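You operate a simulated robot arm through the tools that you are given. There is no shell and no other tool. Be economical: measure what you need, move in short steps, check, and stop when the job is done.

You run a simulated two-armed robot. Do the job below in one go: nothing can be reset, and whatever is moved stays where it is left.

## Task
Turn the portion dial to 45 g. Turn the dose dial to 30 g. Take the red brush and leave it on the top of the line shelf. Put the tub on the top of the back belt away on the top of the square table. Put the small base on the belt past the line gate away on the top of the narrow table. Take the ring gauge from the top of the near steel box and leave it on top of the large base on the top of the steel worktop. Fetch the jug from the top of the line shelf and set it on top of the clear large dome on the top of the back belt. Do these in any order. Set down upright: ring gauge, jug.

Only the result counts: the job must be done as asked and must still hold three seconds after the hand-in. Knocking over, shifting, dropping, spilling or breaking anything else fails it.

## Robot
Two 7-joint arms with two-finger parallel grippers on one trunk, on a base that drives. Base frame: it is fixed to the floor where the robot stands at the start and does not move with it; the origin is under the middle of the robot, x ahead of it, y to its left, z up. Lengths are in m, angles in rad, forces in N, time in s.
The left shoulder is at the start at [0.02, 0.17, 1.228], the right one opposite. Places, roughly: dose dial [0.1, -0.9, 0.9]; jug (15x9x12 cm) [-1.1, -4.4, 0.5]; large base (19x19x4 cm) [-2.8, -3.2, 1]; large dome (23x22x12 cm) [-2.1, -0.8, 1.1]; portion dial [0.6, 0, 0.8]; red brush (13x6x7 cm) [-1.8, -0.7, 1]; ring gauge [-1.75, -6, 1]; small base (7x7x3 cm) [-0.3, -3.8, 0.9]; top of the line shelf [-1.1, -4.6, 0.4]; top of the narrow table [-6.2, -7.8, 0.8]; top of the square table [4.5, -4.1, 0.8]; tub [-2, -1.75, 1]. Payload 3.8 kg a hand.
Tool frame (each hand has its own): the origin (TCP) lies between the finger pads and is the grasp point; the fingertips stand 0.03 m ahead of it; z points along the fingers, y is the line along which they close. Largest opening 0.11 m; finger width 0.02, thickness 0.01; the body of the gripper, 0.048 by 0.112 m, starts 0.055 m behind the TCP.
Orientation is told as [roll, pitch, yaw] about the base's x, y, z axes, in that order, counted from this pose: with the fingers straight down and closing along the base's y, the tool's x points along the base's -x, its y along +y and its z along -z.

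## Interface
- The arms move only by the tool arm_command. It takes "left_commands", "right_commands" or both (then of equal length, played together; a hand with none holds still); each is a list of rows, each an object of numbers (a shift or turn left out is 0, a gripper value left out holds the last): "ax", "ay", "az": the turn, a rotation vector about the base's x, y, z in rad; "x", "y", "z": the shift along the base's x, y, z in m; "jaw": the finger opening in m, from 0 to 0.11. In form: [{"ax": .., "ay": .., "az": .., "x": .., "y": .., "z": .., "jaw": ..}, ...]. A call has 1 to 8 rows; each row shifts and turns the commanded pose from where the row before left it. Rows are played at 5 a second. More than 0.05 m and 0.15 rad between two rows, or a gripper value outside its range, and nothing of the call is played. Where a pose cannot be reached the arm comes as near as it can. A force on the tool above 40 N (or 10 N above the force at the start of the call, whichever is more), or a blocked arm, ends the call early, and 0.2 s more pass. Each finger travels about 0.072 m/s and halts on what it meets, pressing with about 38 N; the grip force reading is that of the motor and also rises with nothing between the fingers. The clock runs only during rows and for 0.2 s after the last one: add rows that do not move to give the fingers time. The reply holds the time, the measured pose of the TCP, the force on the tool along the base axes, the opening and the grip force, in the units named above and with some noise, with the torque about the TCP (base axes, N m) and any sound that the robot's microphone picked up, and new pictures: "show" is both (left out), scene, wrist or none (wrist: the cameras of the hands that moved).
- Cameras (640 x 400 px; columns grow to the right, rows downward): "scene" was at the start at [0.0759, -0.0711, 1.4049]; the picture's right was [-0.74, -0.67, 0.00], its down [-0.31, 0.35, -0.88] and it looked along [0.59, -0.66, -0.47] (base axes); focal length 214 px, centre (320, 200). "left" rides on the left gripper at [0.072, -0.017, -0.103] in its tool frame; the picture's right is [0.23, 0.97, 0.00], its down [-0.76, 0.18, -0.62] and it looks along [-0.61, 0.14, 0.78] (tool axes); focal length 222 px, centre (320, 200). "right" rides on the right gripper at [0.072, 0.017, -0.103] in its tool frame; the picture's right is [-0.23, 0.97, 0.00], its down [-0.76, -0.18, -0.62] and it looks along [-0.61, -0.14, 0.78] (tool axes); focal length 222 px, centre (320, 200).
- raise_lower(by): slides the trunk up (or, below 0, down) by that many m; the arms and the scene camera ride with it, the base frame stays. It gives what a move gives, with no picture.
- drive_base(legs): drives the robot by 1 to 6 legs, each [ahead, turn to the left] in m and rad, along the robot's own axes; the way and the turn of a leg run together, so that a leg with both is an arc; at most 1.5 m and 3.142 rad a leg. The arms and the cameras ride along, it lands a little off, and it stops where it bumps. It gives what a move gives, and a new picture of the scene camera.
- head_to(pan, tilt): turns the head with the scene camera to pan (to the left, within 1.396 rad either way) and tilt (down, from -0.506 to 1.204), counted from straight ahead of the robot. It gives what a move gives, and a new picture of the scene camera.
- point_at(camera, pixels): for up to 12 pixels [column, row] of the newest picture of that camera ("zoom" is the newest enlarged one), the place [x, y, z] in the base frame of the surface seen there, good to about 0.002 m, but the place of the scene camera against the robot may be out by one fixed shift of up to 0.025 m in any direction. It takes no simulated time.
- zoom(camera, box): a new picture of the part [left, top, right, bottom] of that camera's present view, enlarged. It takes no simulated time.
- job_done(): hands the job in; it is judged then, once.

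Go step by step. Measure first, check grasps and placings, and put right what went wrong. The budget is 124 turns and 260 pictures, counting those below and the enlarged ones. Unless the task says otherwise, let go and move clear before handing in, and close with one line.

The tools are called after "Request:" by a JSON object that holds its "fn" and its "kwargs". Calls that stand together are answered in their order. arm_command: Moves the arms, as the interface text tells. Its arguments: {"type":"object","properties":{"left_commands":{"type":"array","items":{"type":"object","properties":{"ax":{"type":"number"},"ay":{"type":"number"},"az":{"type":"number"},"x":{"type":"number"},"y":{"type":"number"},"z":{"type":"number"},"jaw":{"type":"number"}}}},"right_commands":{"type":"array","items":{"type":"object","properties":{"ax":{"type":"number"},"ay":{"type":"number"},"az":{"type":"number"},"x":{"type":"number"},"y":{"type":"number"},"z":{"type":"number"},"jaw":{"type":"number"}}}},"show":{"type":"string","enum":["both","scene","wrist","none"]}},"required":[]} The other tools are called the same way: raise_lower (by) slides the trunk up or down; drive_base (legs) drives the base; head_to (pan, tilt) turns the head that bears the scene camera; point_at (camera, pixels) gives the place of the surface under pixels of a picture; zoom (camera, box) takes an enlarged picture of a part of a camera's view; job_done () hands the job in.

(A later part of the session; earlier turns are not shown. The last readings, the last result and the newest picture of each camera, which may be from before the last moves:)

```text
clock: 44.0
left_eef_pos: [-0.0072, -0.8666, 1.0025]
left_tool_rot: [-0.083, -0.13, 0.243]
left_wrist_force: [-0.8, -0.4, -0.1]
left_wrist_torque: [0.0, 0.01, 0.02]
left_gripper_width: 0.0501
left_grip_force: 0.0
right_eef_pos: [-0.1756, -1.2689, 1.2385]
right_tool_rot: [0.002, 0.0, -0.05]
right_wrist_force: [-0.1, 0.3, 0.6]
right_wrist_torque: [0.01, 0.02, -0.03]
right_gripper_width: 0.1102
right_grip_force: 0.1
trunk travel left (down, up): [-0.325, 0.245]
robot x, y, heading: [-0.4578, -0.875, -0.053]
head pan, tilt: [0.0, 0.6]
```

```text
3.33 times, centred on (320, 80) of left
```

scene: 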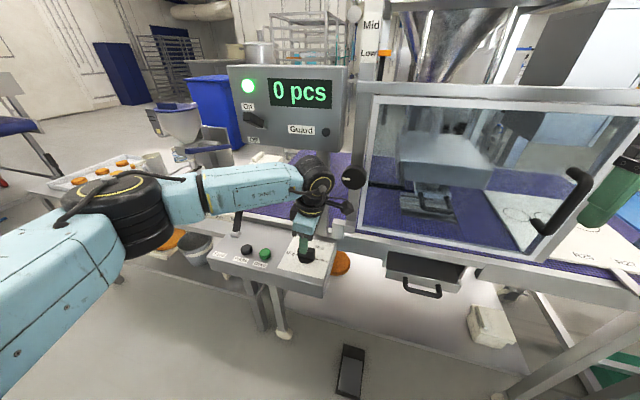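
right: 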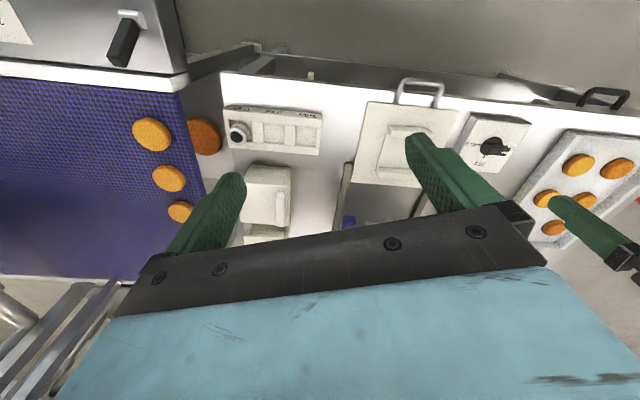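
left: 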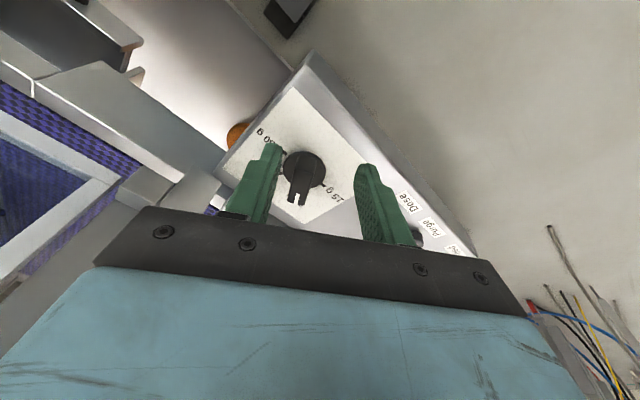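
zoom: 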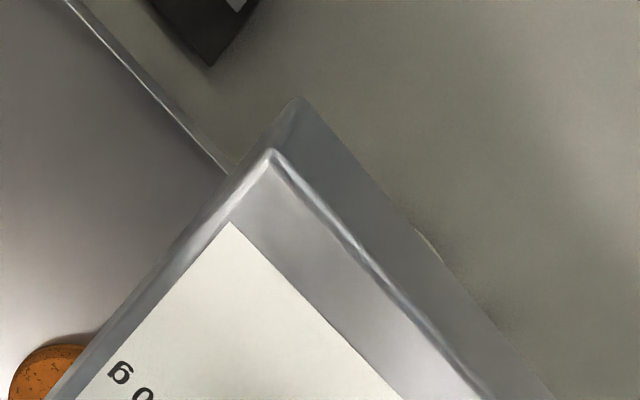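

Request:
{"fn": "zoom", "kwargs": {"camera": "left", "box": [240, 130, 370, 220]}}

Request:
{"fn": "zoom", "kwargs": {"camera": "scene", "box": [270, 210, 350, 280]}}

```text
4.44 times, centred on (305, 175) of left
```

zoom: 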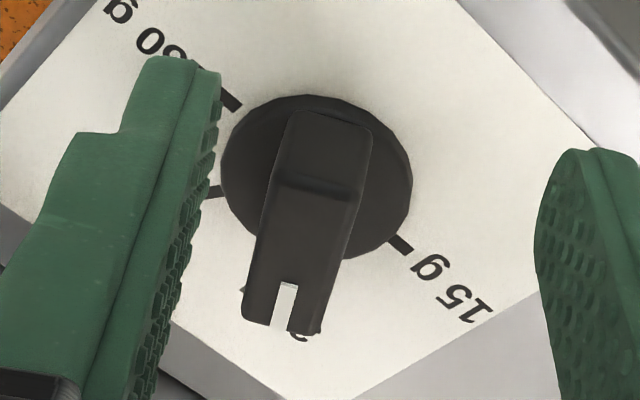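

```text
5.71 times, centred on (310, 245) of scene
```

zoom: 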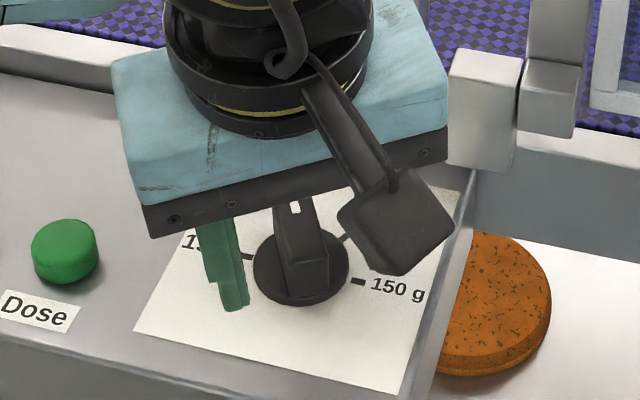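

Request:
{"fn": "point_at", "kwargs": {"camera": "left", "pixels": [[323, 184.7], [281.4, 172.9], [284.9, 152.6], [297.1, 194.5], [296.2, 200.5], [296.2, 173.5], [313.5, 174.5], [288.7, 201], [303.3, 204], [281.5, 166], [325, 175]]}}

```text
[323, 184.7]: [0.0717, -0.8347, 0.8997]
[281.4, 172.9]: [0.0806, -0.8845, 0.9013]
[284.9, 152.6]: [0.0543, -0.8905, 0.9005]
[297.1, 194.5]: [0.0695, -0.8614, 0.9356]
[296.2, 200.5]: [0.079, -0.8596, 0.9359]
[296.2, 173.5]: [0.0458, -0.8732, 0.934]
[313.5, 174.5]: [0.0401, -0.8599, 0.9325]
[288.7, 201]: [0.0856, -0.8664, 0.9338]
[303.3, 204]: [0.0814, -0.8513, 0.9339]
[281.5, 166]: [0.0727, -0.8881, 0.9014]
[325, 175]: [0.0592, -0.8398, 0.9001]
```

The dose dial reads 10.7° against a 30 g tick at about 12.5°, which is good. Now I'll level the left hand, back off, and turn round to look at the back belt.

Request:
{"fn": "arm_command", "kwargs": {"left_commands": [{"ax": 0.025, "ay": 0.073, "x": -0.04}, {"ax": 0.025, "ay": 0.073, "x": -0.03, "z": 0.03}, {"az": -0.145, "z": 0.05}, {"az": -0.145, "z": 0.05, "y": 0.02}, {"z": 0.05, "y": 0.03, "jaw": 0.11}], "show": "none"}}

Request:
{"fn": "drive_base", "kwargs": {"legs": [[-0.35, 0], [0, 3.141]]}}

Request:
{"fn": "head_to", "kwargs": {"pan": 0, "tilt": 0.4}}

```text
refused: row 4 steps farther than a row can; nothing moved
```

```text
clock: 53.7
left_eef_pos: [-1.257, -0.8863, 1.0014]
left_tool_rot: [-0.082, -0.13, -2.855]
left_wrist_force: [0.0, -0.4, 0.1]
left_wrist_torque: [-0.01, -0.01, 0.0]
left_gripper_width: 0.0501
left_grip_force: 0.0
right_eef_pos: [-1.1081, -0.4772, 1.2397]
right_tool_rot: [0.0, 0.002, 3.136]
right_wrist_force: [0.9, -0.4, -0.3]
right_wrist_torque: [-0.05, -0.02, -0.03]
right_gripper_width: 0.1103
right_grip_force: 0.0
trunk travel left (down, up): [-0.325, 0.245]
robot x, y, heading: [-0.8076, -0.8543, 3.136]
head pan, tilt: [0.0, 0.6]
```

scene: 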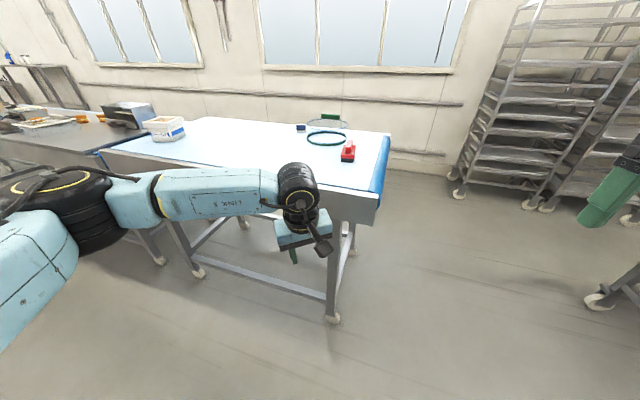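

```text
clock: 54.4
left_eef_pos: [-1.2572, -0.8856, 1.0019]
left_tool_rot: [-0.083, -0.13, -2.856]
left_wrist_force: [0.3, -0.5, -0.2]
left_wrist_torque: [-0.01, 0.02, 0.01]
left_gripper_width: 0.0503
left_grip_force: 0.0
right_eef_pos: [-1.1075, -0.4761, 1.2392]
right_tool_rot: [0.0, 0.001, 3.136]
right_wrist_force: [0.4, -0.1, 0.5]
right_wrist_torque: [0.04, -0.02, 0.03]
right_gripper_width: 0.1098
right_grip_force: 0.2
trunk travel left (down, up): [-0.325, 0.245]
robot x, y, heading: [-0.8052, -0.8537, 3.139]
head pan, tilt: [0.0, 0.4]
```

scene: 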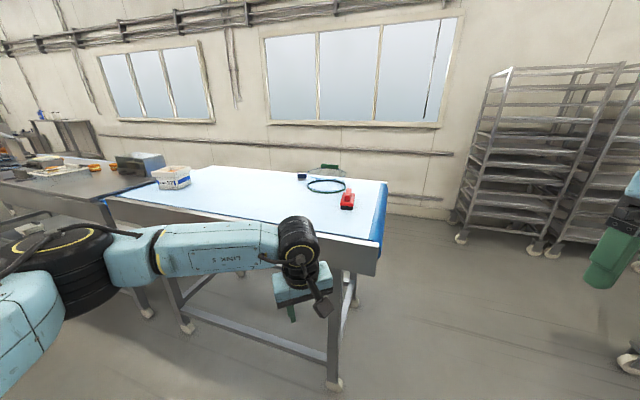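

The dome, brush and tub are on the belt ahead. I'll zoom in and measure them.

Request:
{"fn": "zoom", "kwargs": {"camera": "scene", "box": [270, 150, 390, 230]}}

Request:
{"fn": "zoom", "kwargs": {"camera": "scene", "box": [120, 150, 220, 210]}}

Request:
{"fn": "point_at", "kwargs": {"camera": "scene", "pixels": [[348, 200], [347, 193], [327, 187], [325, 169], [303, 177], [345, 187], [310, 185], [172, 180], [158, 184], [190, 184], [375, 245], [140, 165]]}}

```text
5.00 times, centred on (330, 190) of scene
```

zoom: 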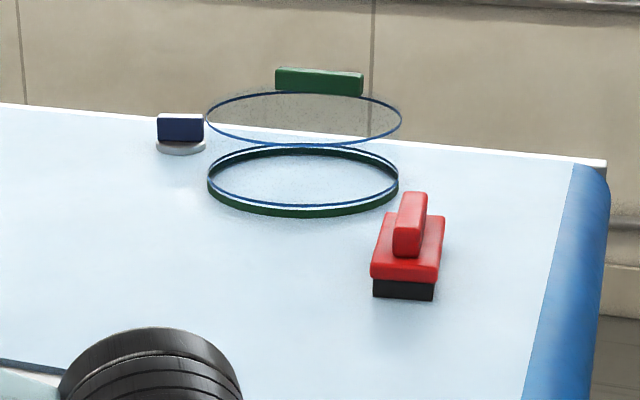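

```text
6.40 times, centred on (170, 180) of scene
```

zoom: 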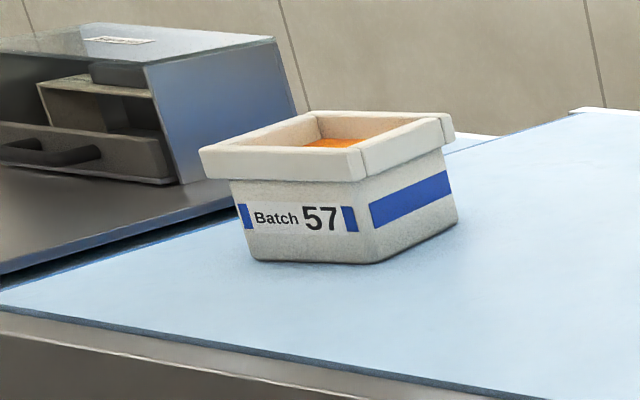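

```text
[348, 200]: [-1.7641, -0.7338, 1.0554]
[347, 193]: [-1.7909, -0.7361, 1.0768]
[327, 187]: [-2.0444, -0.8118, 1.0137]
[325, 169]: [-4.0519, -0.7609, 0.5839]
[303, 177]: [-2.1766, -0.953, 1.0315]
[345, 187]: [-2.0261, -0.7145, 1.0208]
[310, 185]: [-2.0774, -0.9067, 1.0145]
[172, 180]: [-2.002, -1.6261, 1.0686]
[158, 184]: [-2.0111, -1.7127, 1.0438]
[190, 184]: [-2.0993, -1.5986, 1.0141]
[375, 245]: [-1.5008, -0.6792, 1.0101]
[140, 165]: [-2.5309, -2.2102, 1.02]
```

Request:
{"fn": "point_at", "kwargs": {"camera": "scene", "pixels": [[329.6, 166.2], [323, 165.5], [337, 167], [326, 179], [326.5, 168.3], [326, 191.8], [346, 186], [311.5, 186], [349, 183], [311.5, 176.5]]}}

Request:
{"fn": "zoom", "kwargs": {"camera": "scene", "box": [305, 155, 355, 195]}}

```text
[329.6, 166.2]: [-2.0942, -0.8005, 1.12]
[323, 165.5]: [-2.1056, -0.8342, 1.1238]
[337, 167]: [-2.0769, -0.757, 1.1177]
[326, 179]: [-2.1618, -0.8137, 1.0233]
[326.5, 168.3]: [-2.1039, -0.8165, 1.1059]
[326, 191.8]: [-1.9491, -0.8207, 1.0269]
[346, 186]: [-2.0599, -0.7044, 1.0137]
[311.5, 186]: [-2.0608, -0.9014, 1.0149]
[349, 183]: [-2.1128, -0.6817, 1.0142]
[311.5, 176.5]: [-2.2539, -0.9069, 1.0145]
```

```text
10.00 times, centred on (330, 175) of scene
```

zoom: 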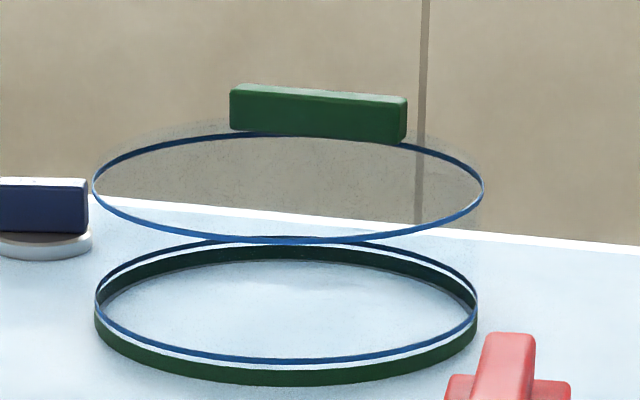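

The dome is a clear cover with a green handle bar on top (z≈1.12), and the brush handle lies along x at about (-1.77,-0.735). I'll raise and level the left hand, then drive closer to the belt.

Request:
{"fn": "arm_command", "kwargs": {"left_commands": [{"ax": -0.025, "ay": -0.073, "z": 0.045}, {"ax": -0.025, "ay": -0.073, "z": 0.045}, {"az": -0.145, "z": 0.045}, {"az": -0.145, "z": 0.045}, {"z": 0.045, "jaw": 0.11}, {"z": 0.03, "y": -0.03}], "show": "none"}}

Request:
{"fn": "drive_base", "kwargs": {"legs": [[0.35, 0]]}}

Request:
{"fn": "head_to", "kwargs": {"pan": 0.1, "tilt": 0.75}}

```text
clock: 55.8
left_eef_pos: [-1.2577, -0.9172, 1.258]
left_tool_rot: [0.007, -0.006, 3.128]
left_wrist_force: [-0.5, -0.2, -0.8]
left_wrist_torque: [0.01, -0.01, 0.01]
left_gripper_width: 0.11
left_grip_force: 0.1
right_eef_pos: [-1.1088, -0.4769, 1.2399]
right_tool_rot: [-0.001, -0.001, 3.135]
right_wrist_force: [0.4, 0.2, -0.5]
right_wrist_torque: [0.04, 0.02, -0.01]
right_gripper_width: 0.1099
right_grip_force: 0.0
trunk travel left (down, up): [-0.325, 0.245]
robot x, y, heading: [-0.8028, -0.8553, 3.136]
head pan, tilt: [0.0, 0.4]
```

```text
clock: 58.1
left_eef_pos: [-1.6122, -0.9127, 1.2567]
left_tool_rot: [0.006, -0.003, 3.131]
left_wrist_force: [0.0, 0.4, -0.4]
left_wrist_torque: [-0.03, 0.0, 0.0]
left_gripper_width: 0.1104
left_grip_force: 0.1
right_eef_pos: [-1.4628, -0.4743, 1.2386]
right_tool_rot: [-0.002, 0.0, 3.135]
right_wrist_force: [0.0, -0.3, -0.6]
right_wrist_torque: [0.01, -0.01, 0.01]
right_gripper_width: 0.1101
right_grip_force: 0.1
trunk travel left (down, up): [-0.325, 0.245]
robot x, y, heading: [-1.1577, -0.8536, 3.138]
head pan, tilt: [0.0, 0.4]
```

scene: 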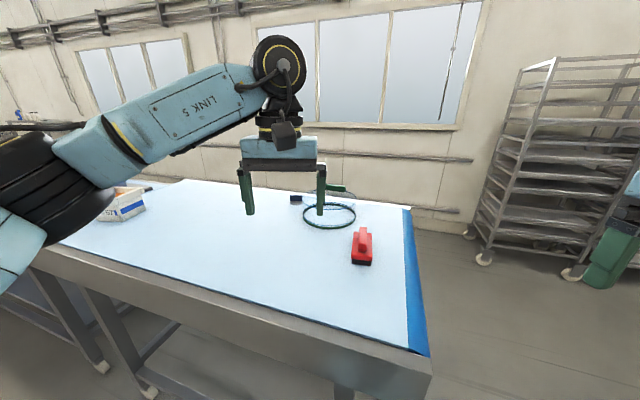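

```text
clock: 58.9
left_eef_pos: [-1.6122, -0.9149, 1.2564]
left_tool_rot: [0.007, -0.005, 3.131]
left_wrist_force: [-0.3, 0.5, -0.3]
left_wrist_torque: [-0.03, 0.0, -0.03]
left_gripper_width: 0.1098
left_grip_force: 0.1
right_eef_pos: [-1.4611, -0.4743, 1.2384]
right_tool_rot: [0.0, 0.0, 3.137]
right_wrist_force: [0.6, 0.3, 0.4]
right_wrist_torque: [0.02, 0.02, 0.03]
right_gripper_width: 0.11
right_grip_force: 0.1
trunk travel left (down, up): [-0.325, 0.245]
robot x, y, heading: [-1.1579, -0.8525, 3.136]
head pan, tilt: [0.099, 0.75]
```

scene: 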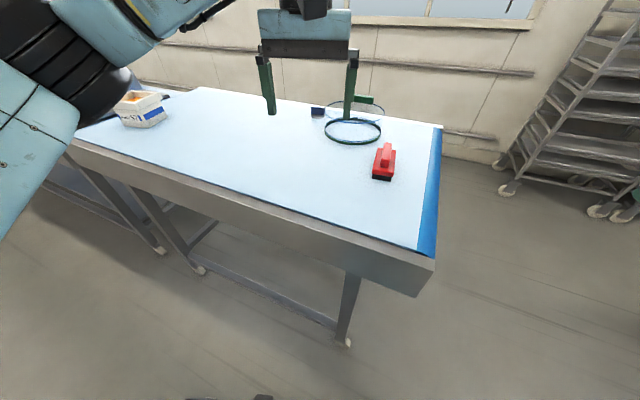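

I'll bring the right hand over the brush for a close measurement.

Request:
{"fn": "arm_command", "kwargs": {"right_commands": [{"x": -0.035, "y": -0.03}, {"x": -0.035, "y": -0.03}, {"x": -0.035, "y": -0.03}, {"x": -0.035, "y": -0.03}, {"x": -0.035, "y": -0.03}, {"x": -0.035, "y": -0.03}, {"x": -0.035, "y": -0.03}, {"x": -0.035, "y": -0.03}], "show": "wrist"}}

Request:
{"fn": "point_at", "kwargs": {"camera": "scene", "pixels": [[385, 158], [384, 150], [374, 172], [393, 172], [130, 112], [117, 106], [143, 106], [164, 118], [162, 96], [122, 94], [265, 100], [310, 310]]}}

```text
clock: 60.7
left_eef_pos: [-1.6127, -0.9165, 1.2565]
left_tool_rot: [0.005, -0.006, 3.132]
left_wrist_force: [-0.2, -1.2, 0.4]
left_wrist_torque: [0.02, 0.0, -0.01]
left_gripper_width: 0.1098
left_grip_force: 0.1
right_eef_pos: [-1.7409, -0.7188, 1.2393]
right_tool_rot: [-0.003, -0.002, 3.139]
right_wrist_force: [-0.2, -0.3, -0.3]
right_wrist_torque: [-0.02, -0.01, 0.0]
right_gripper_width: 0.1101
right_grip_force: 0.0
trunk travel left (down, up): [-0.325, 0.245]
robot x, y, heading: [-1.1583, -0.8551, 3.133]
head pan, tilt: [0.099, 0.75]
```

right: 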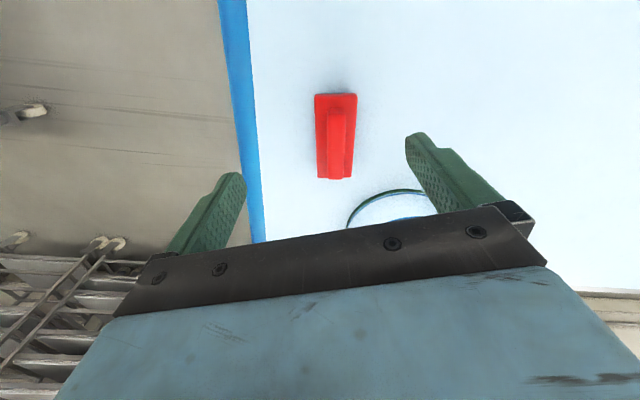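

```text
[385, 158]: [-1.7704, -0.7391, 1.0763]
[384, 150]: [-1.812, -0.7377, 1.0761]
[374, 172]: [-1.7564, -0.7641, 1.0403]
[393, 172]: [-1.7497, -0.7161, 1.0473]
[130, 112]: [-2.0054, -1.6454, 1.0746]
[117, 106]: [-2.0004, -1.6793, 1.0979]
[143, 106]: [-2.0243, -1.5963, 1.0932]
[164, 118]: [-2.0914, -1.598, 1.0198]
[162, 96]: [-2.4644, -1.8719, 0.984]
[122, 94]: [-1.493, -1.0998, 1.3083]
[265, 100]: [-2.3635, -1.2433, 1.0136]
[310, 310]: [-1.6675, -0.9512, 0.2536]
```

Request:
{"fn": "point_at", "kwargs": {"camera": "right", "pixels": [[330, 115], [346, 115], [330, 170], [344, 172], [338, 140], [318, 100], [352, 100], [320, 172], [352, 172], [400, 100]]}}

Request:
{"fn": "zoom", "kwargs": {"camera": "right", "box": [300, 80, 370, 190]}}

```text
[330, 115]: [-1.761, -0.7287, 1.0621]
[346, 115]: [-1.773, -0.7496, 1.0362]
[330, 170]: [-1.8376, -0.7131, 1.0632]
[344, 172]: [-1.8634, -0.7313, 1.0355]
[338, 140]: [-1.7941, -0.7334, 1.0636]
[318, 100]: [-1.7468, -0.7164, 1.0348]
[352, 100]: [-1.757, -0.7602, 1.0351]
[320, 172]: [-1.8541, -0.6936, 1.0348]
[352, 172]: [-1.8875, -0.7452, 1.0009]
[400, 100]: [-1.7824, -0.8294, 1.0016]
```

```text
3.64 times, centred on (335, 135) of right
```

zoom: 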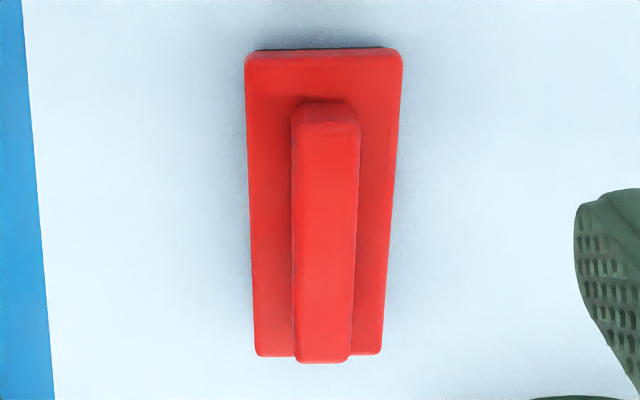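

Request:
{"fn": "point_at", "kwargs": {"camera": "zoom", "pixels": [[299, 130], [354, 130], [298, 345], [345, 348], [325, 240]]}}

```text
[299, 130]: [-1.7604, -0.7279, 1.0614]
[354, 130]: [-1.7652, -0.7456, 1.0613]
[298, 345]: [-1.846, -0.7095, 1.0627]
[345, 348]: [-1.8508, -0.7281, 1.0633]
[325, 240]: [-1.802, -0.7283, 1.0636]
```

Request:
{"fn": "arm_command", "kwargs": {"right_commands": [{"x": -0.02, "y": -0.003, "z": -0.035, "az": -0.1, "jaw": 0.07}, {"x": -0.02, "y": -0.003, "z": -0.035, "az": -0.107}, {"x": -0.025, "y": -0.003, "z": -0.03}, {"z": -0.04}, {"z": -0.032}, {"jaw": 0.0}, {}, {}], "show": "wrist"}}

```text
clock: 62.5
left_eef_pos: [-1.6112, -0.9136, 1.2572]
left_tool_rot: [0.008, -0.005, 3.133]
left_wrist_force: [-0.1, 0.0, -0.3]
left_wrist_torque: [0.05, 0.01, 0.01]
left_gripper_width: 0.1101
left_grip_force: 0.1
right_eef_pos: [-1.7884, -0.7179, 1.0799]
right_tool_rot: [0.0, 0.002, 2.931]
right_wrist_force: [-0.5, -1.2, 0.5]
right_wrist_torque: [0.0, 0.1, 0.02]
right_gripper_width: 0.0233
right_grip_force: 37.9
right hand out of reach, approached as far as the arm can: row 2, 3, 4, 5
trunk travel left (down, up): [-0.325, 0.245]
robot x, y, heading: [-1.154, -0.85, 3.133]
head pan, tilt: [0.099, 0.75]
```

right: 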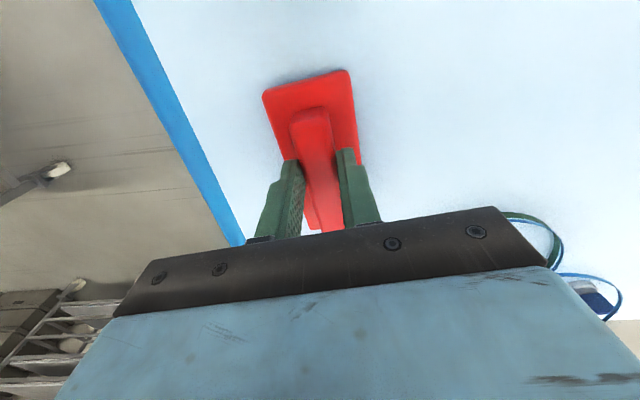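

The grip holds at width 0.023, slightly shallow because of the reach limit. I'll lift and check.

Request:
{"fn": "arm_command", "kwargs": {"right_commands": [{"z": 0.03}, {"z": 0.04, "x": 0.02}, {"z": 0.04, "x": 0.04}, {"x": 0.05, "y": 0.02}], "show": "wrist"}}

```text
refused: row 3 steps farther than a row can; nothing moved
```

Request:
{"fn": "arm_command", "kwargs": {"right_commands": [{"z": 0.03}, {"z": 0.04, "x": 0.02}, {"z": 0.03, "x": 0.035}, {"x": 0.045, "y": 0.02}], "show": "wrist"}}

```text
clock: 63.5
left_eef_pos: [-1.6104, -0.9116, 1.2559]
left_tool_rot: [0.009, -0.005, 3.13]
left_wrist_force: [0.4, 0.6, -0.2]
left_wrist_torque: [-0.05, -0.01, 0.01]
left_gripper_width: 0.1099
left_grip_force: 0.0
right_eef_pos: [-1.6881, -0.6932, 1.1802]
right_tool_rot: [0.002, -0.001, 2.925]
right_wrist_force: [0.4, 0.3, -0.8]
right_wrist_torque: [0.01, -0.01, 0.05]
right_gripper_width: 0.0
right_grip_force: 37.8
trunk travel left (down, up): [-0.325, 0.245]
robot x, y, heading: [-1.1576, -0.8583, 3.136]
head pan, tilt: [0.099, 0.75]
```

right: 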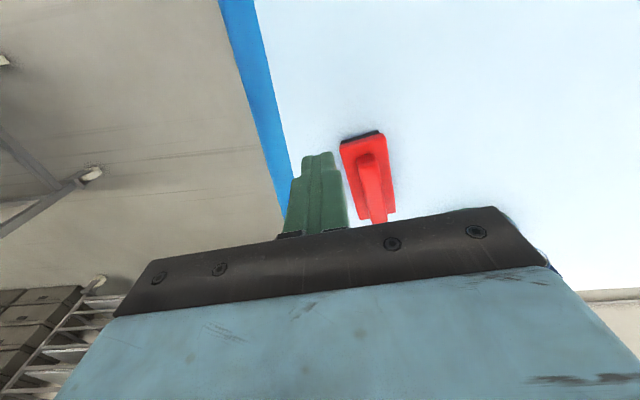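

The brush slipped out but still stands on the belt. I'll re-measure it and grip deeper with the tool tilted forward to gain reach.

Request:
{"fn": "zoom", "kwargs": {"camera": "right", "box": [320, 115, 420, 225]}}

Request:
{"fn": "drive_base", "kwargs": {"legs": [[0.03, 0]]}}

Request:
{"fn": "arm_command", "kwargs": {"right_commands": [{"z": 0.03, "ay": 0.14, "jaw": 0.07}, {"z": 0.02, "ay": 0.14}], "show": "wrist"}}

```text
3.64 times, centred on (370, 170) of right
```

zoom: 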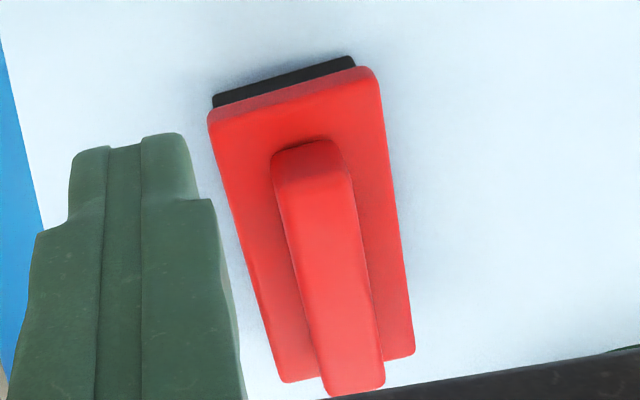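

```text
clock: 64.4
left_eef_pos: [-1.6416, -0.9136, 1.2556]
left_tool_rot: [0.007, -0.003, 3.132]
left_wrist_force: [0.4, -0.2, -0.8]
left_wrist_torque: [-0.01, -0.02, 0.02]
left_gripper_width: 0.1102
left_grip_force: 0.0
right_eef_pos: [-1.7181, -0.6947, 1.1789]
right_tool_rot: [-0.002, 0.001, 2.932]
right_wrist_force: [-0.6, -0.6, -0.4]
right_wrist_torque: [-0.06, 0.0, 0.0]
right_gripper_width: 0.0
right_grip_force: 37.5
trunk travel left (down, up): [-0.325, 0.245]
robot x, y, heading: [-1.1854, -0.8544, 3.138]
head pan, tilt: [0.099, 0.75]
```

scene: 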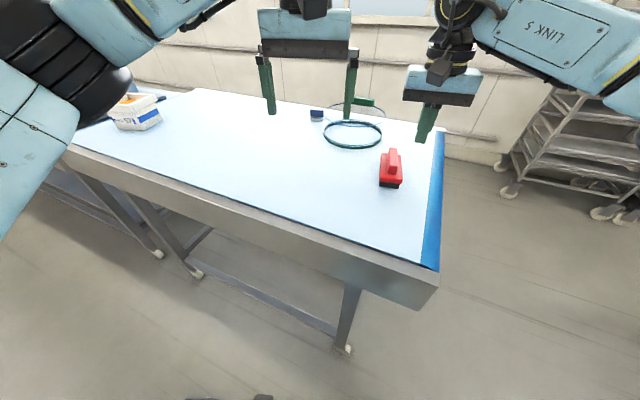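

```text
clock: 65.0
left_eef_pos: [-1.6412, -0.9129, 1.2563]
left_tool_rot: [0.006, -0.006, 3.132]
left_wrist_force: [-0.3, -0.5, 0.0]
left_wrist_torque: [0.04, -0.04, 0.03]
left_gripper_width: 0.1103
left_grip_force: 0.0
right_eef_pos: [-1.7169, -0.6963, 1.2316]
right_tool_rot: [0.062, -0.276, 2.921]
right_wrist_force: [-0.3, -0.5, 0.3]
right_wrist_torque: [-0.02, 0.0, -0.03]
right_gripper_width: 0.0701
right_grip_force: 0.0
trunk travel left (down, up): [-0.325, 0.245]
robot x, y, heading: [-1.1873, -0.8552, 3.134]
head pan, tilt: [0.099, 0.75]
```

right: 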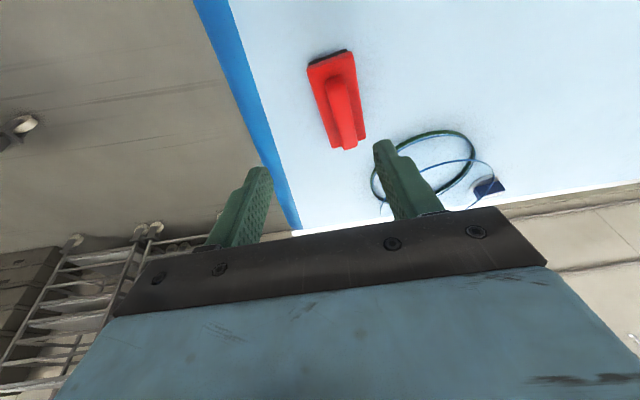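

Request:
{"fn": "zoom", "kwargs": {"camera": "right", "box": [290, 40, 390, 160]}}

Request:
{"fn": "point_at", "kwargs": {"camera": "right", "pixels": [[328, 83], [345, 80], [341, 145], [355, 143], [342, 115], [300, 120]]}}

```text
3.33 times, centred on (340, 100) of right
```

zoom: 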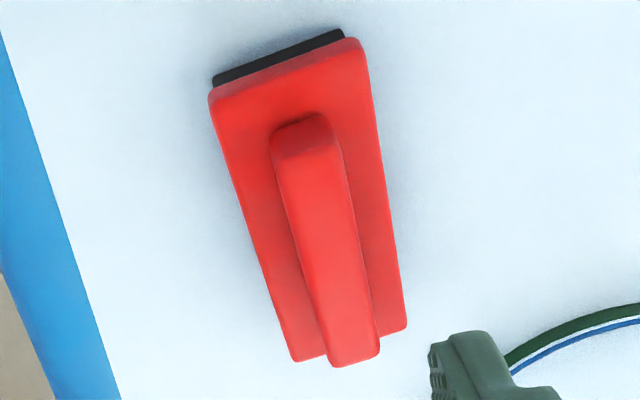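

```text
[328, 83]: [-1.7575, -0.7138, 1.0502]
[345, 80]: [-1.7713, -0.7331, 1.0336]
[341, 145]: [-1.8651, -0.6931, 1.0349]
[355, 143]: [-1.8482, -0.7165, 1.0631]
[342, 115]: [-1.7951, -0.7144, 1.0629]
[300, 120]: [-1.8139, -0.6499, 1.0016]
```

Request:
{"fn": "point_at", "kwargs": {"camera": "zoom", "pixels": [[280, 165], [336, 152], [332, 355], [372, 345], [325, 250]]}}

```text
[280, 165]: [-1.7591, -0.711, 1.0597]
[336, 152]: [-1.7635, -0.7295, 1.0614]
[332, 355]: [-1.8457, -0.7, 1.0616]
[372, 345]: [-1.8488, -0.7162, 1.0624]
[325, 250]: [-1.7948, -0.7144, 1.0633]
```

Request:
{"fn": "arm_command", "kwargs": {"right_commands": [{"x": -0.02, "y": -0.006, "z": -0.035, "az": 0.078}, {"x": -0.02, "y": -0.006, "z": -0.035}, {"x": -0.02, "y": -0.006, "z": -0.035}, {"x": -0.023, "z": -0.035}, {"z": -0.024}], "show": "none"}}

Request:
{"fn": "arm_command", "kwargs": {"right_commands": [{"jaw": 0.0}, {}, {}], "show": "wrist"}}

```text
clock: 66.2
left_eef_pos: [-1.6405, -0.9121, 1.2557]
left_tool_rot: [0.006, -0.006, 3.132]
left_wrist_force: [-0.1, -1.1, -0.7]
left_wrist_torque: [-0.04, 0.01, -0.01]
left_gripper_width: 0.11
left_grip_force: 0.2
right_eef_pos: [-1.8009, -0.7136, 1.0659]
right_tool_rot: [0.062, -0.275, 2.999]
right_wrist_force: [0.2, 0.1, 1.2]
right_wrist_torque: [0.0, 0.0, 0.02]
right_gripper_width: 0.0701
right_grip_force: 0.1
trunk travel left (down, up): [-0.325, 0.245]
robot x, y, heading: [-1.1854, -0.852, 3.134]
head pan, tilt: [0.099, 0.75]
```

```text
clock: 67.0
left_eef_pos: [-1.6401, -0.9135, 1.2568]
left_tool_rot: [0.008, -0.006, 3.13]
left_wrist_force: [-0.1, 0.0, 0.3]
left_wrist_torque: [-0.02, -0.02, 0.02]
left_gripper_width: 0.1102
left_grip_force: 0.0
right_eef_pos: [-1.8006, -0.7147, 1.0655]
right_tool_rot: [0.06, -0.277, 2.998]
right_wrist_force: [1.4, 3.0, 5.9]
right_wrist_torque: [0.31, -0.23, 0.05]
right_gripper_width: 0.0408
right_grip_force: 37.4
trunk travel left (down, up): [-0.325, 0.245]
robot x, y, heading: [-1.187, -0.8577, 3.135]
head pan, tilt: [0.099, 0.75]
```

right: 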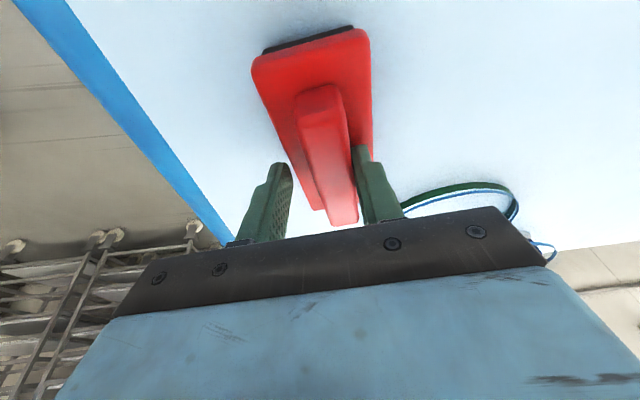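

The opening stopped at 0.041, so a fingertip caught the brush plate. I'll open, raise 6 mm and close again.

Request:
{"fn": "arm_command", "kwargs": {"right_commands": [{"jaw": 0.07}, {"z": 0.007}, {"jaw": 0.0}, {}, {}, {}], "show": "wrist"}}

```text
clock: 68.4
left_eef_pos: [-1.6395, -0.9138, 1.2557]
left_tool_rot: [0.007, -0.006, 3.132]
left_wrist_force: [-0.2, -0.4, 0.0]
left_wrist_torque: [-0.04, 0.02, -0.03]
left_gripper_width: 0.1102
left_grip_force: 0.1
right_eef_pos: [-1.8008, -0.7137, 1.0735]
right_tool_rot: [0.06, -0.277, 2.999]
right_wrist_force: [-0.6, 1.8, 5.4]
right_wrist_torque: [0.27, -0.16, 0.0]
right_gripper_width: 0.0232
right_grip_force: 38.4
trunk travel left (down, up): [-0.325, 0.245]
robot x, y, heading: [-1.1859, -0.8562, 3.135]
head pan, tilt: [0.099, 0.75]
```

right: 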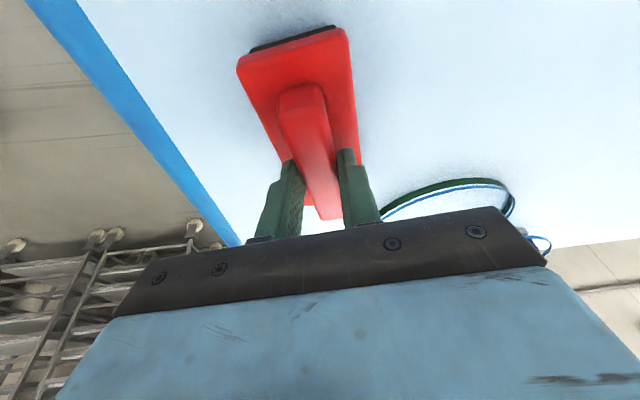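

Request:
{"fn": "arm_command", "kwargs": {"right_commands": [{"z": 0.02}, {"z": 0.02}, {"z": 0.03}, {"z": 0.04}, {}], "show": "wrist"}}

```text
clock: 69.6
left_eef_pos: [-1.6412, -0.9126, 1.2567]
left_tool_rot: [0.005, -0.006, 3.132]
left_wrist_force: [-0.5, 0.6, -0.3]
left_wrist_torque: [-0.06, 0.02, -0.01]
left_gripper_width: 0.1101
left_grip_force: 0.1
right_eef_pos: [-1.8019, -0.7155, 1.1824]
right_tool_rot: [0.061, -0.274, 3.0]
right_wrist_force: [-0.6, 0.3, -1.2]
right_wrist_torque: [0.0, -0.01, 0.02]
right_gripper_width: 0.0232
right_grip_force: 38.1
trunk travel left (down, up): [-0.325, 0.245]
robot x, y, heading: [-1.1881, -0.8543, 3.131]
head pan, tilt: [0.099, 0.75]
```

right: 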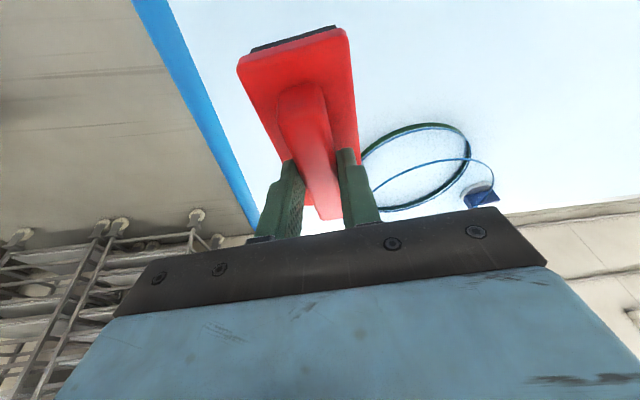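

The brush is held. I'll retract the right hand and drive along the aisle to stand in front of the tub.

Request:
{"fn": "arm_command", "kwargs": {"right_commands": [{"ay": -0.14, "x": 0.02}, {"ay": -0.14, "x": 0.03, "z": 0.02}, {"x": 0.04, "y": 0.025}, {"x": 0.04, "y": 0.025}, {"x": 0.04, "y": 0.025}, {"x": 0.04, "y": 0.025}, {"x": 0.04, "y": 0.025}, {"x": 0.03, "y": 0.035}], "show": "none"}}

Request:
{"fn": "drive_base", "kwargs": {"legs": [[-0.4, 0], [0, 1.571], [0.65, 0], [0, -1.571], [0.4, 0]]}}

Request:
{"fn": "head_to", "kwargs": {"pan": 0.15, "tilt": 0.55}}

```text
clock: 71.4
left_eef_pos: [-1.6398, -0.913, 1.2571]
left_tool_rot: [0.009, -0.004, 3.132]
left_wrist_force: [0.3, 0.8, 0.5]
left_wrist_torque: [0.02, 0.01, -0.02]
left_gripper_width: 0.1099
left_grip_force: 0.0
right_eef_pos: [-1.5191, -0.5531, 1.2012]
right_tool_rot: [0.022, 0.002, 3.004]
right_wrist_force: [1.2, 0.1, -1.6]
right_wrist_torque: [0.0, 0.03, 0.01]
right_gripper_width: 0.0233
right_grip_force: 37.5
trunk travel left (down, up): [-0.325, 0.245]
robot x, y, heading: [-1.1874, -0.8539, 3.137]
head pan, tilt: [0.099, 0.75]
```

```text
clock: 86.9
left_eef_pos: [-1.6214, -1.5959, 1.2566]
left_tool_rot: [0.007, -0.006, -3.123]
left_wrist_force: [-0.6, -0.4, 0.3]
left_wrist_torque: [0.01, -0.06, 0.03]
left_gripper_width: 0.1102
left_grip_force: 0.0
right_eef_pos: [-1.5105, -1.233, 1.2014]
right_tool_rot: [0.022, 0.003, 3.033]
right_wrist_force: [-0.3, 0.1, -1.9]
right_wrist_torque: [0.02, -0.01, 0.02]
right_gripper_width: 0.0234
right_grip_force: 37.8
trunk travel left (down, up): [-0.325, 0.245]
robot x, y, heading: [-1.1693, -1.5213, -3.118]
head pan, tilt: [0.099, 0.75]
```

scene: 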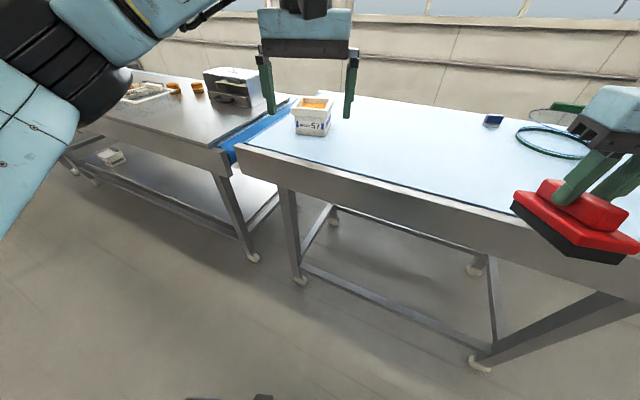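

```text
clock: 87.7
left_eef_pos: [-1.62, -1.5948, 1.2567]
left_tool_rot: [0.007, -0.005, -3.125]
left_wrist_force: [-0.6, -0.3, -1.4]
left_wrist_torque: [0.02, -0.01, -0.01]
left_gripper_width: 0.1101
left_grip_force: 0.1
right_eef_pos: [-1.5105, -1.2329, 1.2022]
right_tool_rot: [0.02, 0.003, 3.033]
right_wrist_force: [-0.1, -0.1, -1.3]
right_wrist_torque: [0.04, -0.01, -0.01]
right_gripper_width: 0.0233
right_grip_force: 37.5
trunk travel left (down, up): [-0.325, 0.245]
robot x, y, heading: [-1.167, -1.5235, -3.122]
head pan, tilt: [0.15, 0.55]
```

scene: 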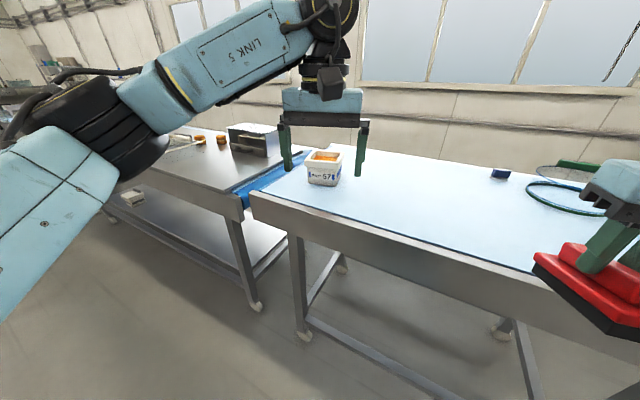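

Request:
{"fn": "zoom", "kwargs": {"camera": "scene", "box": [295, 140, 355, 195]}}

Request:
{"fn": "point_at", "kwargs": {"camera": "scene", "pixels": [[308, 160], [336, 164], [313, 151], [342, 153], [322, 156], [309, 180], [335, 185], [341, 174], [290, 225], [450, 260], [310, 300], [400, 358]]}}

```text
7.27 times, centred on (325, 168) of scene
```

zoom: 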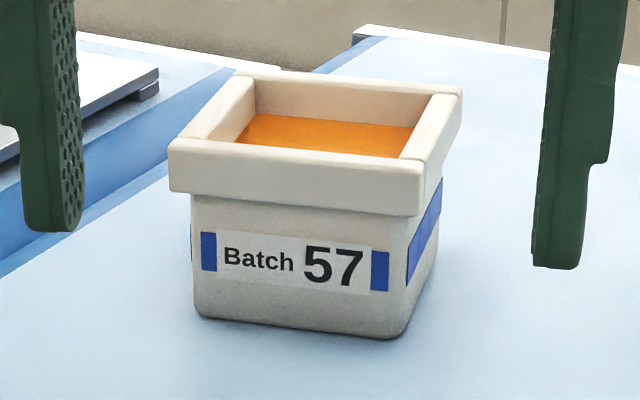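

```text
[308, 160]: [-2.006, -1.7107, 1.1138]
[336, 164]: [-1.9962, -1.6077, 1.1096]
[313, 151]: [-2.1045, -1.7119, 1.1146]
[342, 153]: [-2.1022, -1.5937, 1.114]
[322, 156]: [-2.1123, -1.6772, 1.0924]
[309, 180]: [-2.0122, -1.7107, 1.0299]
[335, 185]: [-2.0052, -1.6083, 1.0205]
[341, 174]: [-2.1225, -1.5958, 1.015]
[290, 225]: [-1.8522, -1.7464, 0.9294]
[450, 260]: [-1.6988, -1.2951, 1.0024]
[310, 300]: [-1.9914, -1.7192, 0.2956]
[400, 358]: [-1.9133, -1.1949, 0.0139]
```

The belt runs diagonally, so I can drive nearer here. I'll move ahead 0.25 m and view the tub with the left wrist camera.

Request:
{"fn": "drive_base", "kwargs": {"legs": [[0.25, 0]]}}

Request:
{"fn": "arm_command", "kwargs": {"left_commands": [{"y": -0.03, "x": -0.03}, {"y": -0.03, "x": -0.02}], "show": "wrist"}}

```text
clock: 89.5
left_eef_pos: [-1.871, -1.5998, 1.2564]
left_tool_rot: [0.007, -0.005, -3.126]
left_wrist_force: [0.4, 0.1, -0.5]
left_wrist_torque: [-0.01, -0.02, 0.02]
left_gripper_width: 0.1101
left_grip_force: 0.2
right_eef_pos: [-1.7603, -1.2383, 1.2014]
right_tool_rot: [0.021, 0.002, 3.031]
right_wrist_force: [-0.1, 0.7, -2.2]
right_wrist_torque: [-0.01, -0.01, 0.0]
right_gripper_width: 0.0232
right_grip_force: 38.1
trunk travel left (down, up): [-0.325, 0.245]
robot x, y, heading: [-1.4198, -1.529, -3.12]
head pan, tilt: [0.15, 0.55]
```

scene: 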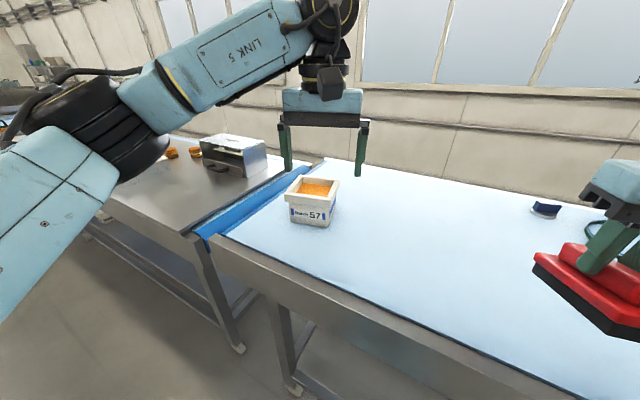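

```text
clock: 90.1
left_eef_pos: [-1.9202, -1.6592, 1.2569]
left_tool_rot: [0.008, -0.005, -3.128]
left_wrist_force: [0.2, -0.6, 0.0]
left_wrist_torque: [0.03, -0.01, -0.01]
left_gripper_width: 0.1099
left_grip_force: 0.0
right_eef_pos: [-1.759, -1.239, 1.2018]
right_tool_rot: [0.022, 0.002, 3.031]
right_wrist_force: [0.0, -0.1, -1.5]
right_wrist_torque: [-0.01, 0.0, 0.01]
right_gripper_width: 0.0233
right_grip_force: 38.4
trunk travel left (down, up): [-0.325, 0.245]
robot x, y, heading: [-1.4174, -1.5281, -3.123]
head pan, tilt: [0.15, 0.55]
```

left: 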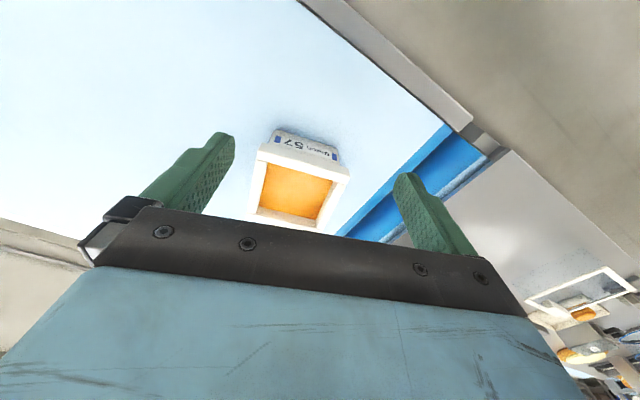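

Request:
{"fn": "zoom", "kwargs": {"camera": "left", "box": [240, 115, 370, 240]}}

Request:
{"fn": "point_at", "kwargs": {"camera": "left", "pixels": [[262, 150], [345, 173], [251, 212], [326, 226], [269, 166], [330, 182], [260, 207], [316, 219], [293, 190], [277, 132], [337, 150], [305, 165]]}}

```text
3.20 times, centred on (305, 178) of left
```

zoom: 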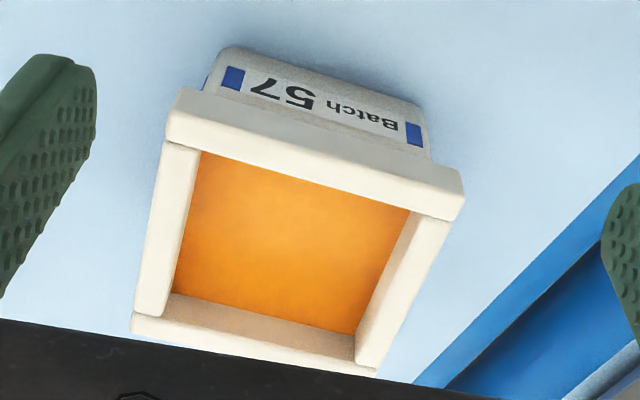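

```text
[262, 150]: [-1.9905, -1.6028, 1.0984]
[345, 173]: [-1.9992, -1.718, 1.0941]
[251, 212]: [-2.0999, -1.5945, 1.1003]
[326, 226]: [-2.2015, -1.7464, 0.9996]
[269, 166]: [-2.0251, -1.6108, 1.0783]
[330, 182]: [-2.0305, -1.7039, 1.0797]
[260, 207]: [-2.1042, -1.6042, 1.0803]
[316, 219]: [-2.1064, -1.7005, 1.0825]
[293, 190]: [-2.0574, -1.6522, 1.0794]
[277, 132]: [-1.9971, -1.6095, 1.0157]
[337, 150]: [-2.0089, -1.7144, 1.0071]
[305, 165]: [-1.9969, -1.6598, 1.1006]
```

The tub rim is at z 1.100 and its content at 1.079. I'll grip the middle of the near wall at (-2.004,-1.659), closing along x, so I rotate the left hand by 85°.

Request:
{"fn": "arm_command", "kwargs": {"left_commands": [{"az": 0.148, "x": -0.01, "jaw": 0.06}, {"az": 0.148, "x": -0.01}, {"az": 0.148, "x": -0.01}, {"az": 0.148, "x": -0.01}, {"az": 0.148, "x": -0.01}, {"az": 0.148, "x": -0.01}, {"az": 0.148, "x": -0.01}, {"az": 0.148, "x": -0.014}], "show": "none"}}

Request:
{"fn": "arm_command", "kwargs": {"left_commands": [{"az": 0.148, "z": -0.02}, {"az": 0.148, "z": -0.03}, {"z": -0.03}], "show": "wrist"}}

```text
clock: 91.9
left_eef_pos: [-2.005, -1.6566, 1.2574]
left_tool_rot: [0.007, -0.007, -1.938]
left_wrist_force: [0.5, 1.2, 0.5]
left_wrist_torque: [-0.01, -0.01, -0.01]
left_gripper_width: 0.0601
left_grip_force: 0.1
right_eef_pos: [-1.7595, -1.2356, 1.2024]
right_tool_rot: [0.022, 0.002, 3.03]
right_wrist_force: [0.6, 0.1, -1.5]
right_wrist_torque: [-0.04, 0.0, -0.01]
right_gripper_width: 0.0233
right_grip_force: 38.0
trunk travel left (down, up): [-0.325, 0.245]
robot x, y, heading: [-1.4198, -1.5293, -3.121]
head pan, tilt: [0.15, 0.55]
```

```text
clock: 92.7
left_eef_pos: [-2.0046, -1.6576, 1.1755]
left_tool_rot: [0.009, -0.005, -1.645]
left_wrist_force: [-0.5, -0.1, 0.1]
left_wrist_torque: [0.02, -0.02, -0.01]
left_gripper_width: 0.0601
left_grip_force: 0.1
right_eef_pos: [-1.7596, -1.2379, 1.2016]
right_tool_rot: [0.021, 0.003, 3.032]
right_wrist_force: [-0.6, 0.9, -1.5]
right_wrist_torque: [-0.01, 0.01, 0.03]
right_gripper_width: 0.0231
right_grip_force: 37.4
trunk travel left (down, up): [-0.325, 0.245]
robot x, y, heading: [-1.4164, -1.5303, -3.118]
head pan, tilt: [0.15, 0.55]
```

left: 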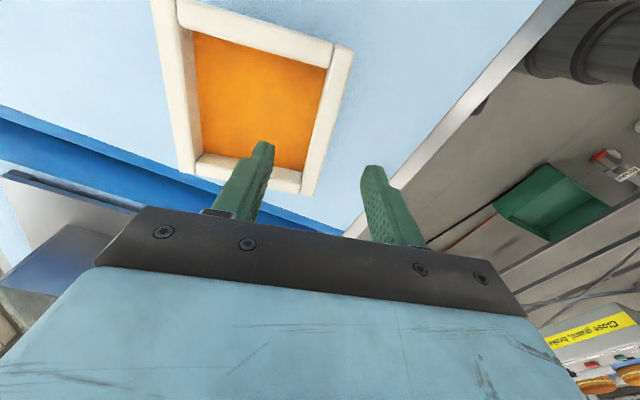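

Request:
{"fn": "point_at", "kwargs": {"camera": "left", "pixels": [[325, 80], [334, 80], [345, 80], [305, 175], [317, 175], [316, 130], [326, 130], [336, 130]]}}

Request:
{"fn": "arm_command", "kwargs": {"left_commands": [{"z": -0.03}, {"z": -0.032}], "show": "wrist"}}

```text
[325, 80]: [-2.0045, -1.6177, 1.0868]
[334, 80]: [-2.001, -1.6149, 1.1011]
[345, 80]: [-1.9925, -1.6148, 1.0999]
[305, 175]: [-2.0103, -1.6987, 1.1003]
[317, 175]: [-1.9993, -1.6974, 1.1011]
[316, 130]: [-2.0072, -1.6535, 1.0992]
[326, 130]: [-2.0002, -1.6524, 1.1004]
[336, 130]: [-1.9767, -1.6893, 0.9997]
```

```text
clock: 93.3
left_eef_pos: [-2.0061, -1.6584, 1.1126]
left_tool_rot: [0.007, -0.004, -1.646]
left_wrist_force: [0.4, -0.5, 0.4]
left_wrist_torque: [-0.04, -0.01, -0.02]
left_gripper_width: 0.06
left_grip_force: 0.1
right_eef_pos: [-1.7593, -1.2378, 1.2016]
right_tool_rot: [0.02, 0.004, 3.032]
right_wrist_force: [1.3, 0.0, -1.2]
right_wrist_torque: [-0.01, -0.01, -0.01]
right_gripper_width: 0.023
right_grip_force: 37.7
trunk travel left (down, up): [-0.325, 0.245]
robot x, y, heading: [-1.419, -1.5302, -3.123]
head pan, tilt: [0.15, 0.55]
```

left: 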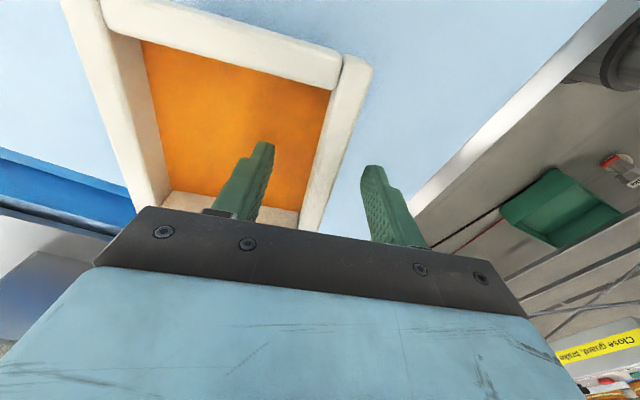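

Request:
{"fn": "arm_command", "kwargs": {"left_commands": [{"x": 0.004}, {"jaw": 0.0}, {}, {}, {}, {"z": 0.015}, {"z": 0.02}], "show": "both"}}

```text
clock: 94.9
left_eef_pos: [-2.0014, -1.6584, 1.1487]
left_tool_rot: [0.01, -0.005, -1.644]
left_wrist_force: [0.4, 0.1, -7.9]
left_wrist_torque: [-0.01, -0.45, -0.01]
left_gripper_width: 0.0149
left_grip_force: 37.9
right_eef_pos: [-1.7606, -1.237, 1.2019]
right_tool_rot: [0.021, 0.003, 3.031]
right_wrist_force: [0.7, -0.1, -1.5]
right_wrist_torque: [0.01, 0.0, 0.04]
right_gripper_width: 0.0231
right_grip_force: 37.6
trunk travel left (down, up): [-0.325, 0.245]
robot x, y, heading: [-1.4174, -1.531, -3.122]
head pan, tilt: [0.15, 0.55]
```

scene: 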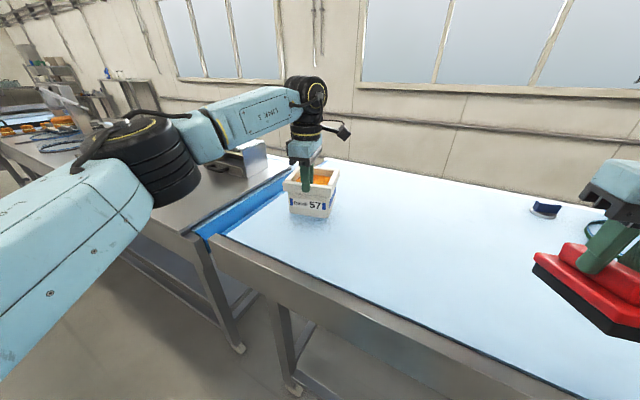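
left: 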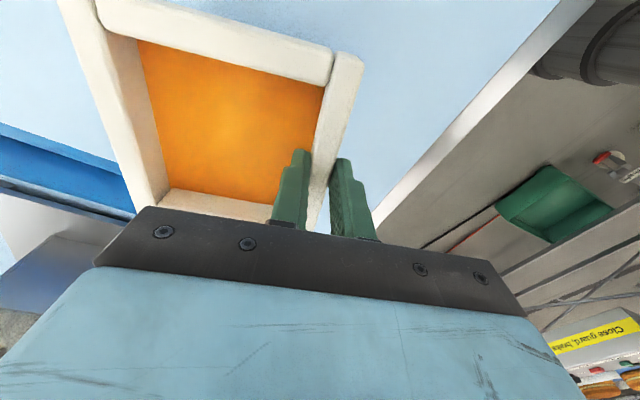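

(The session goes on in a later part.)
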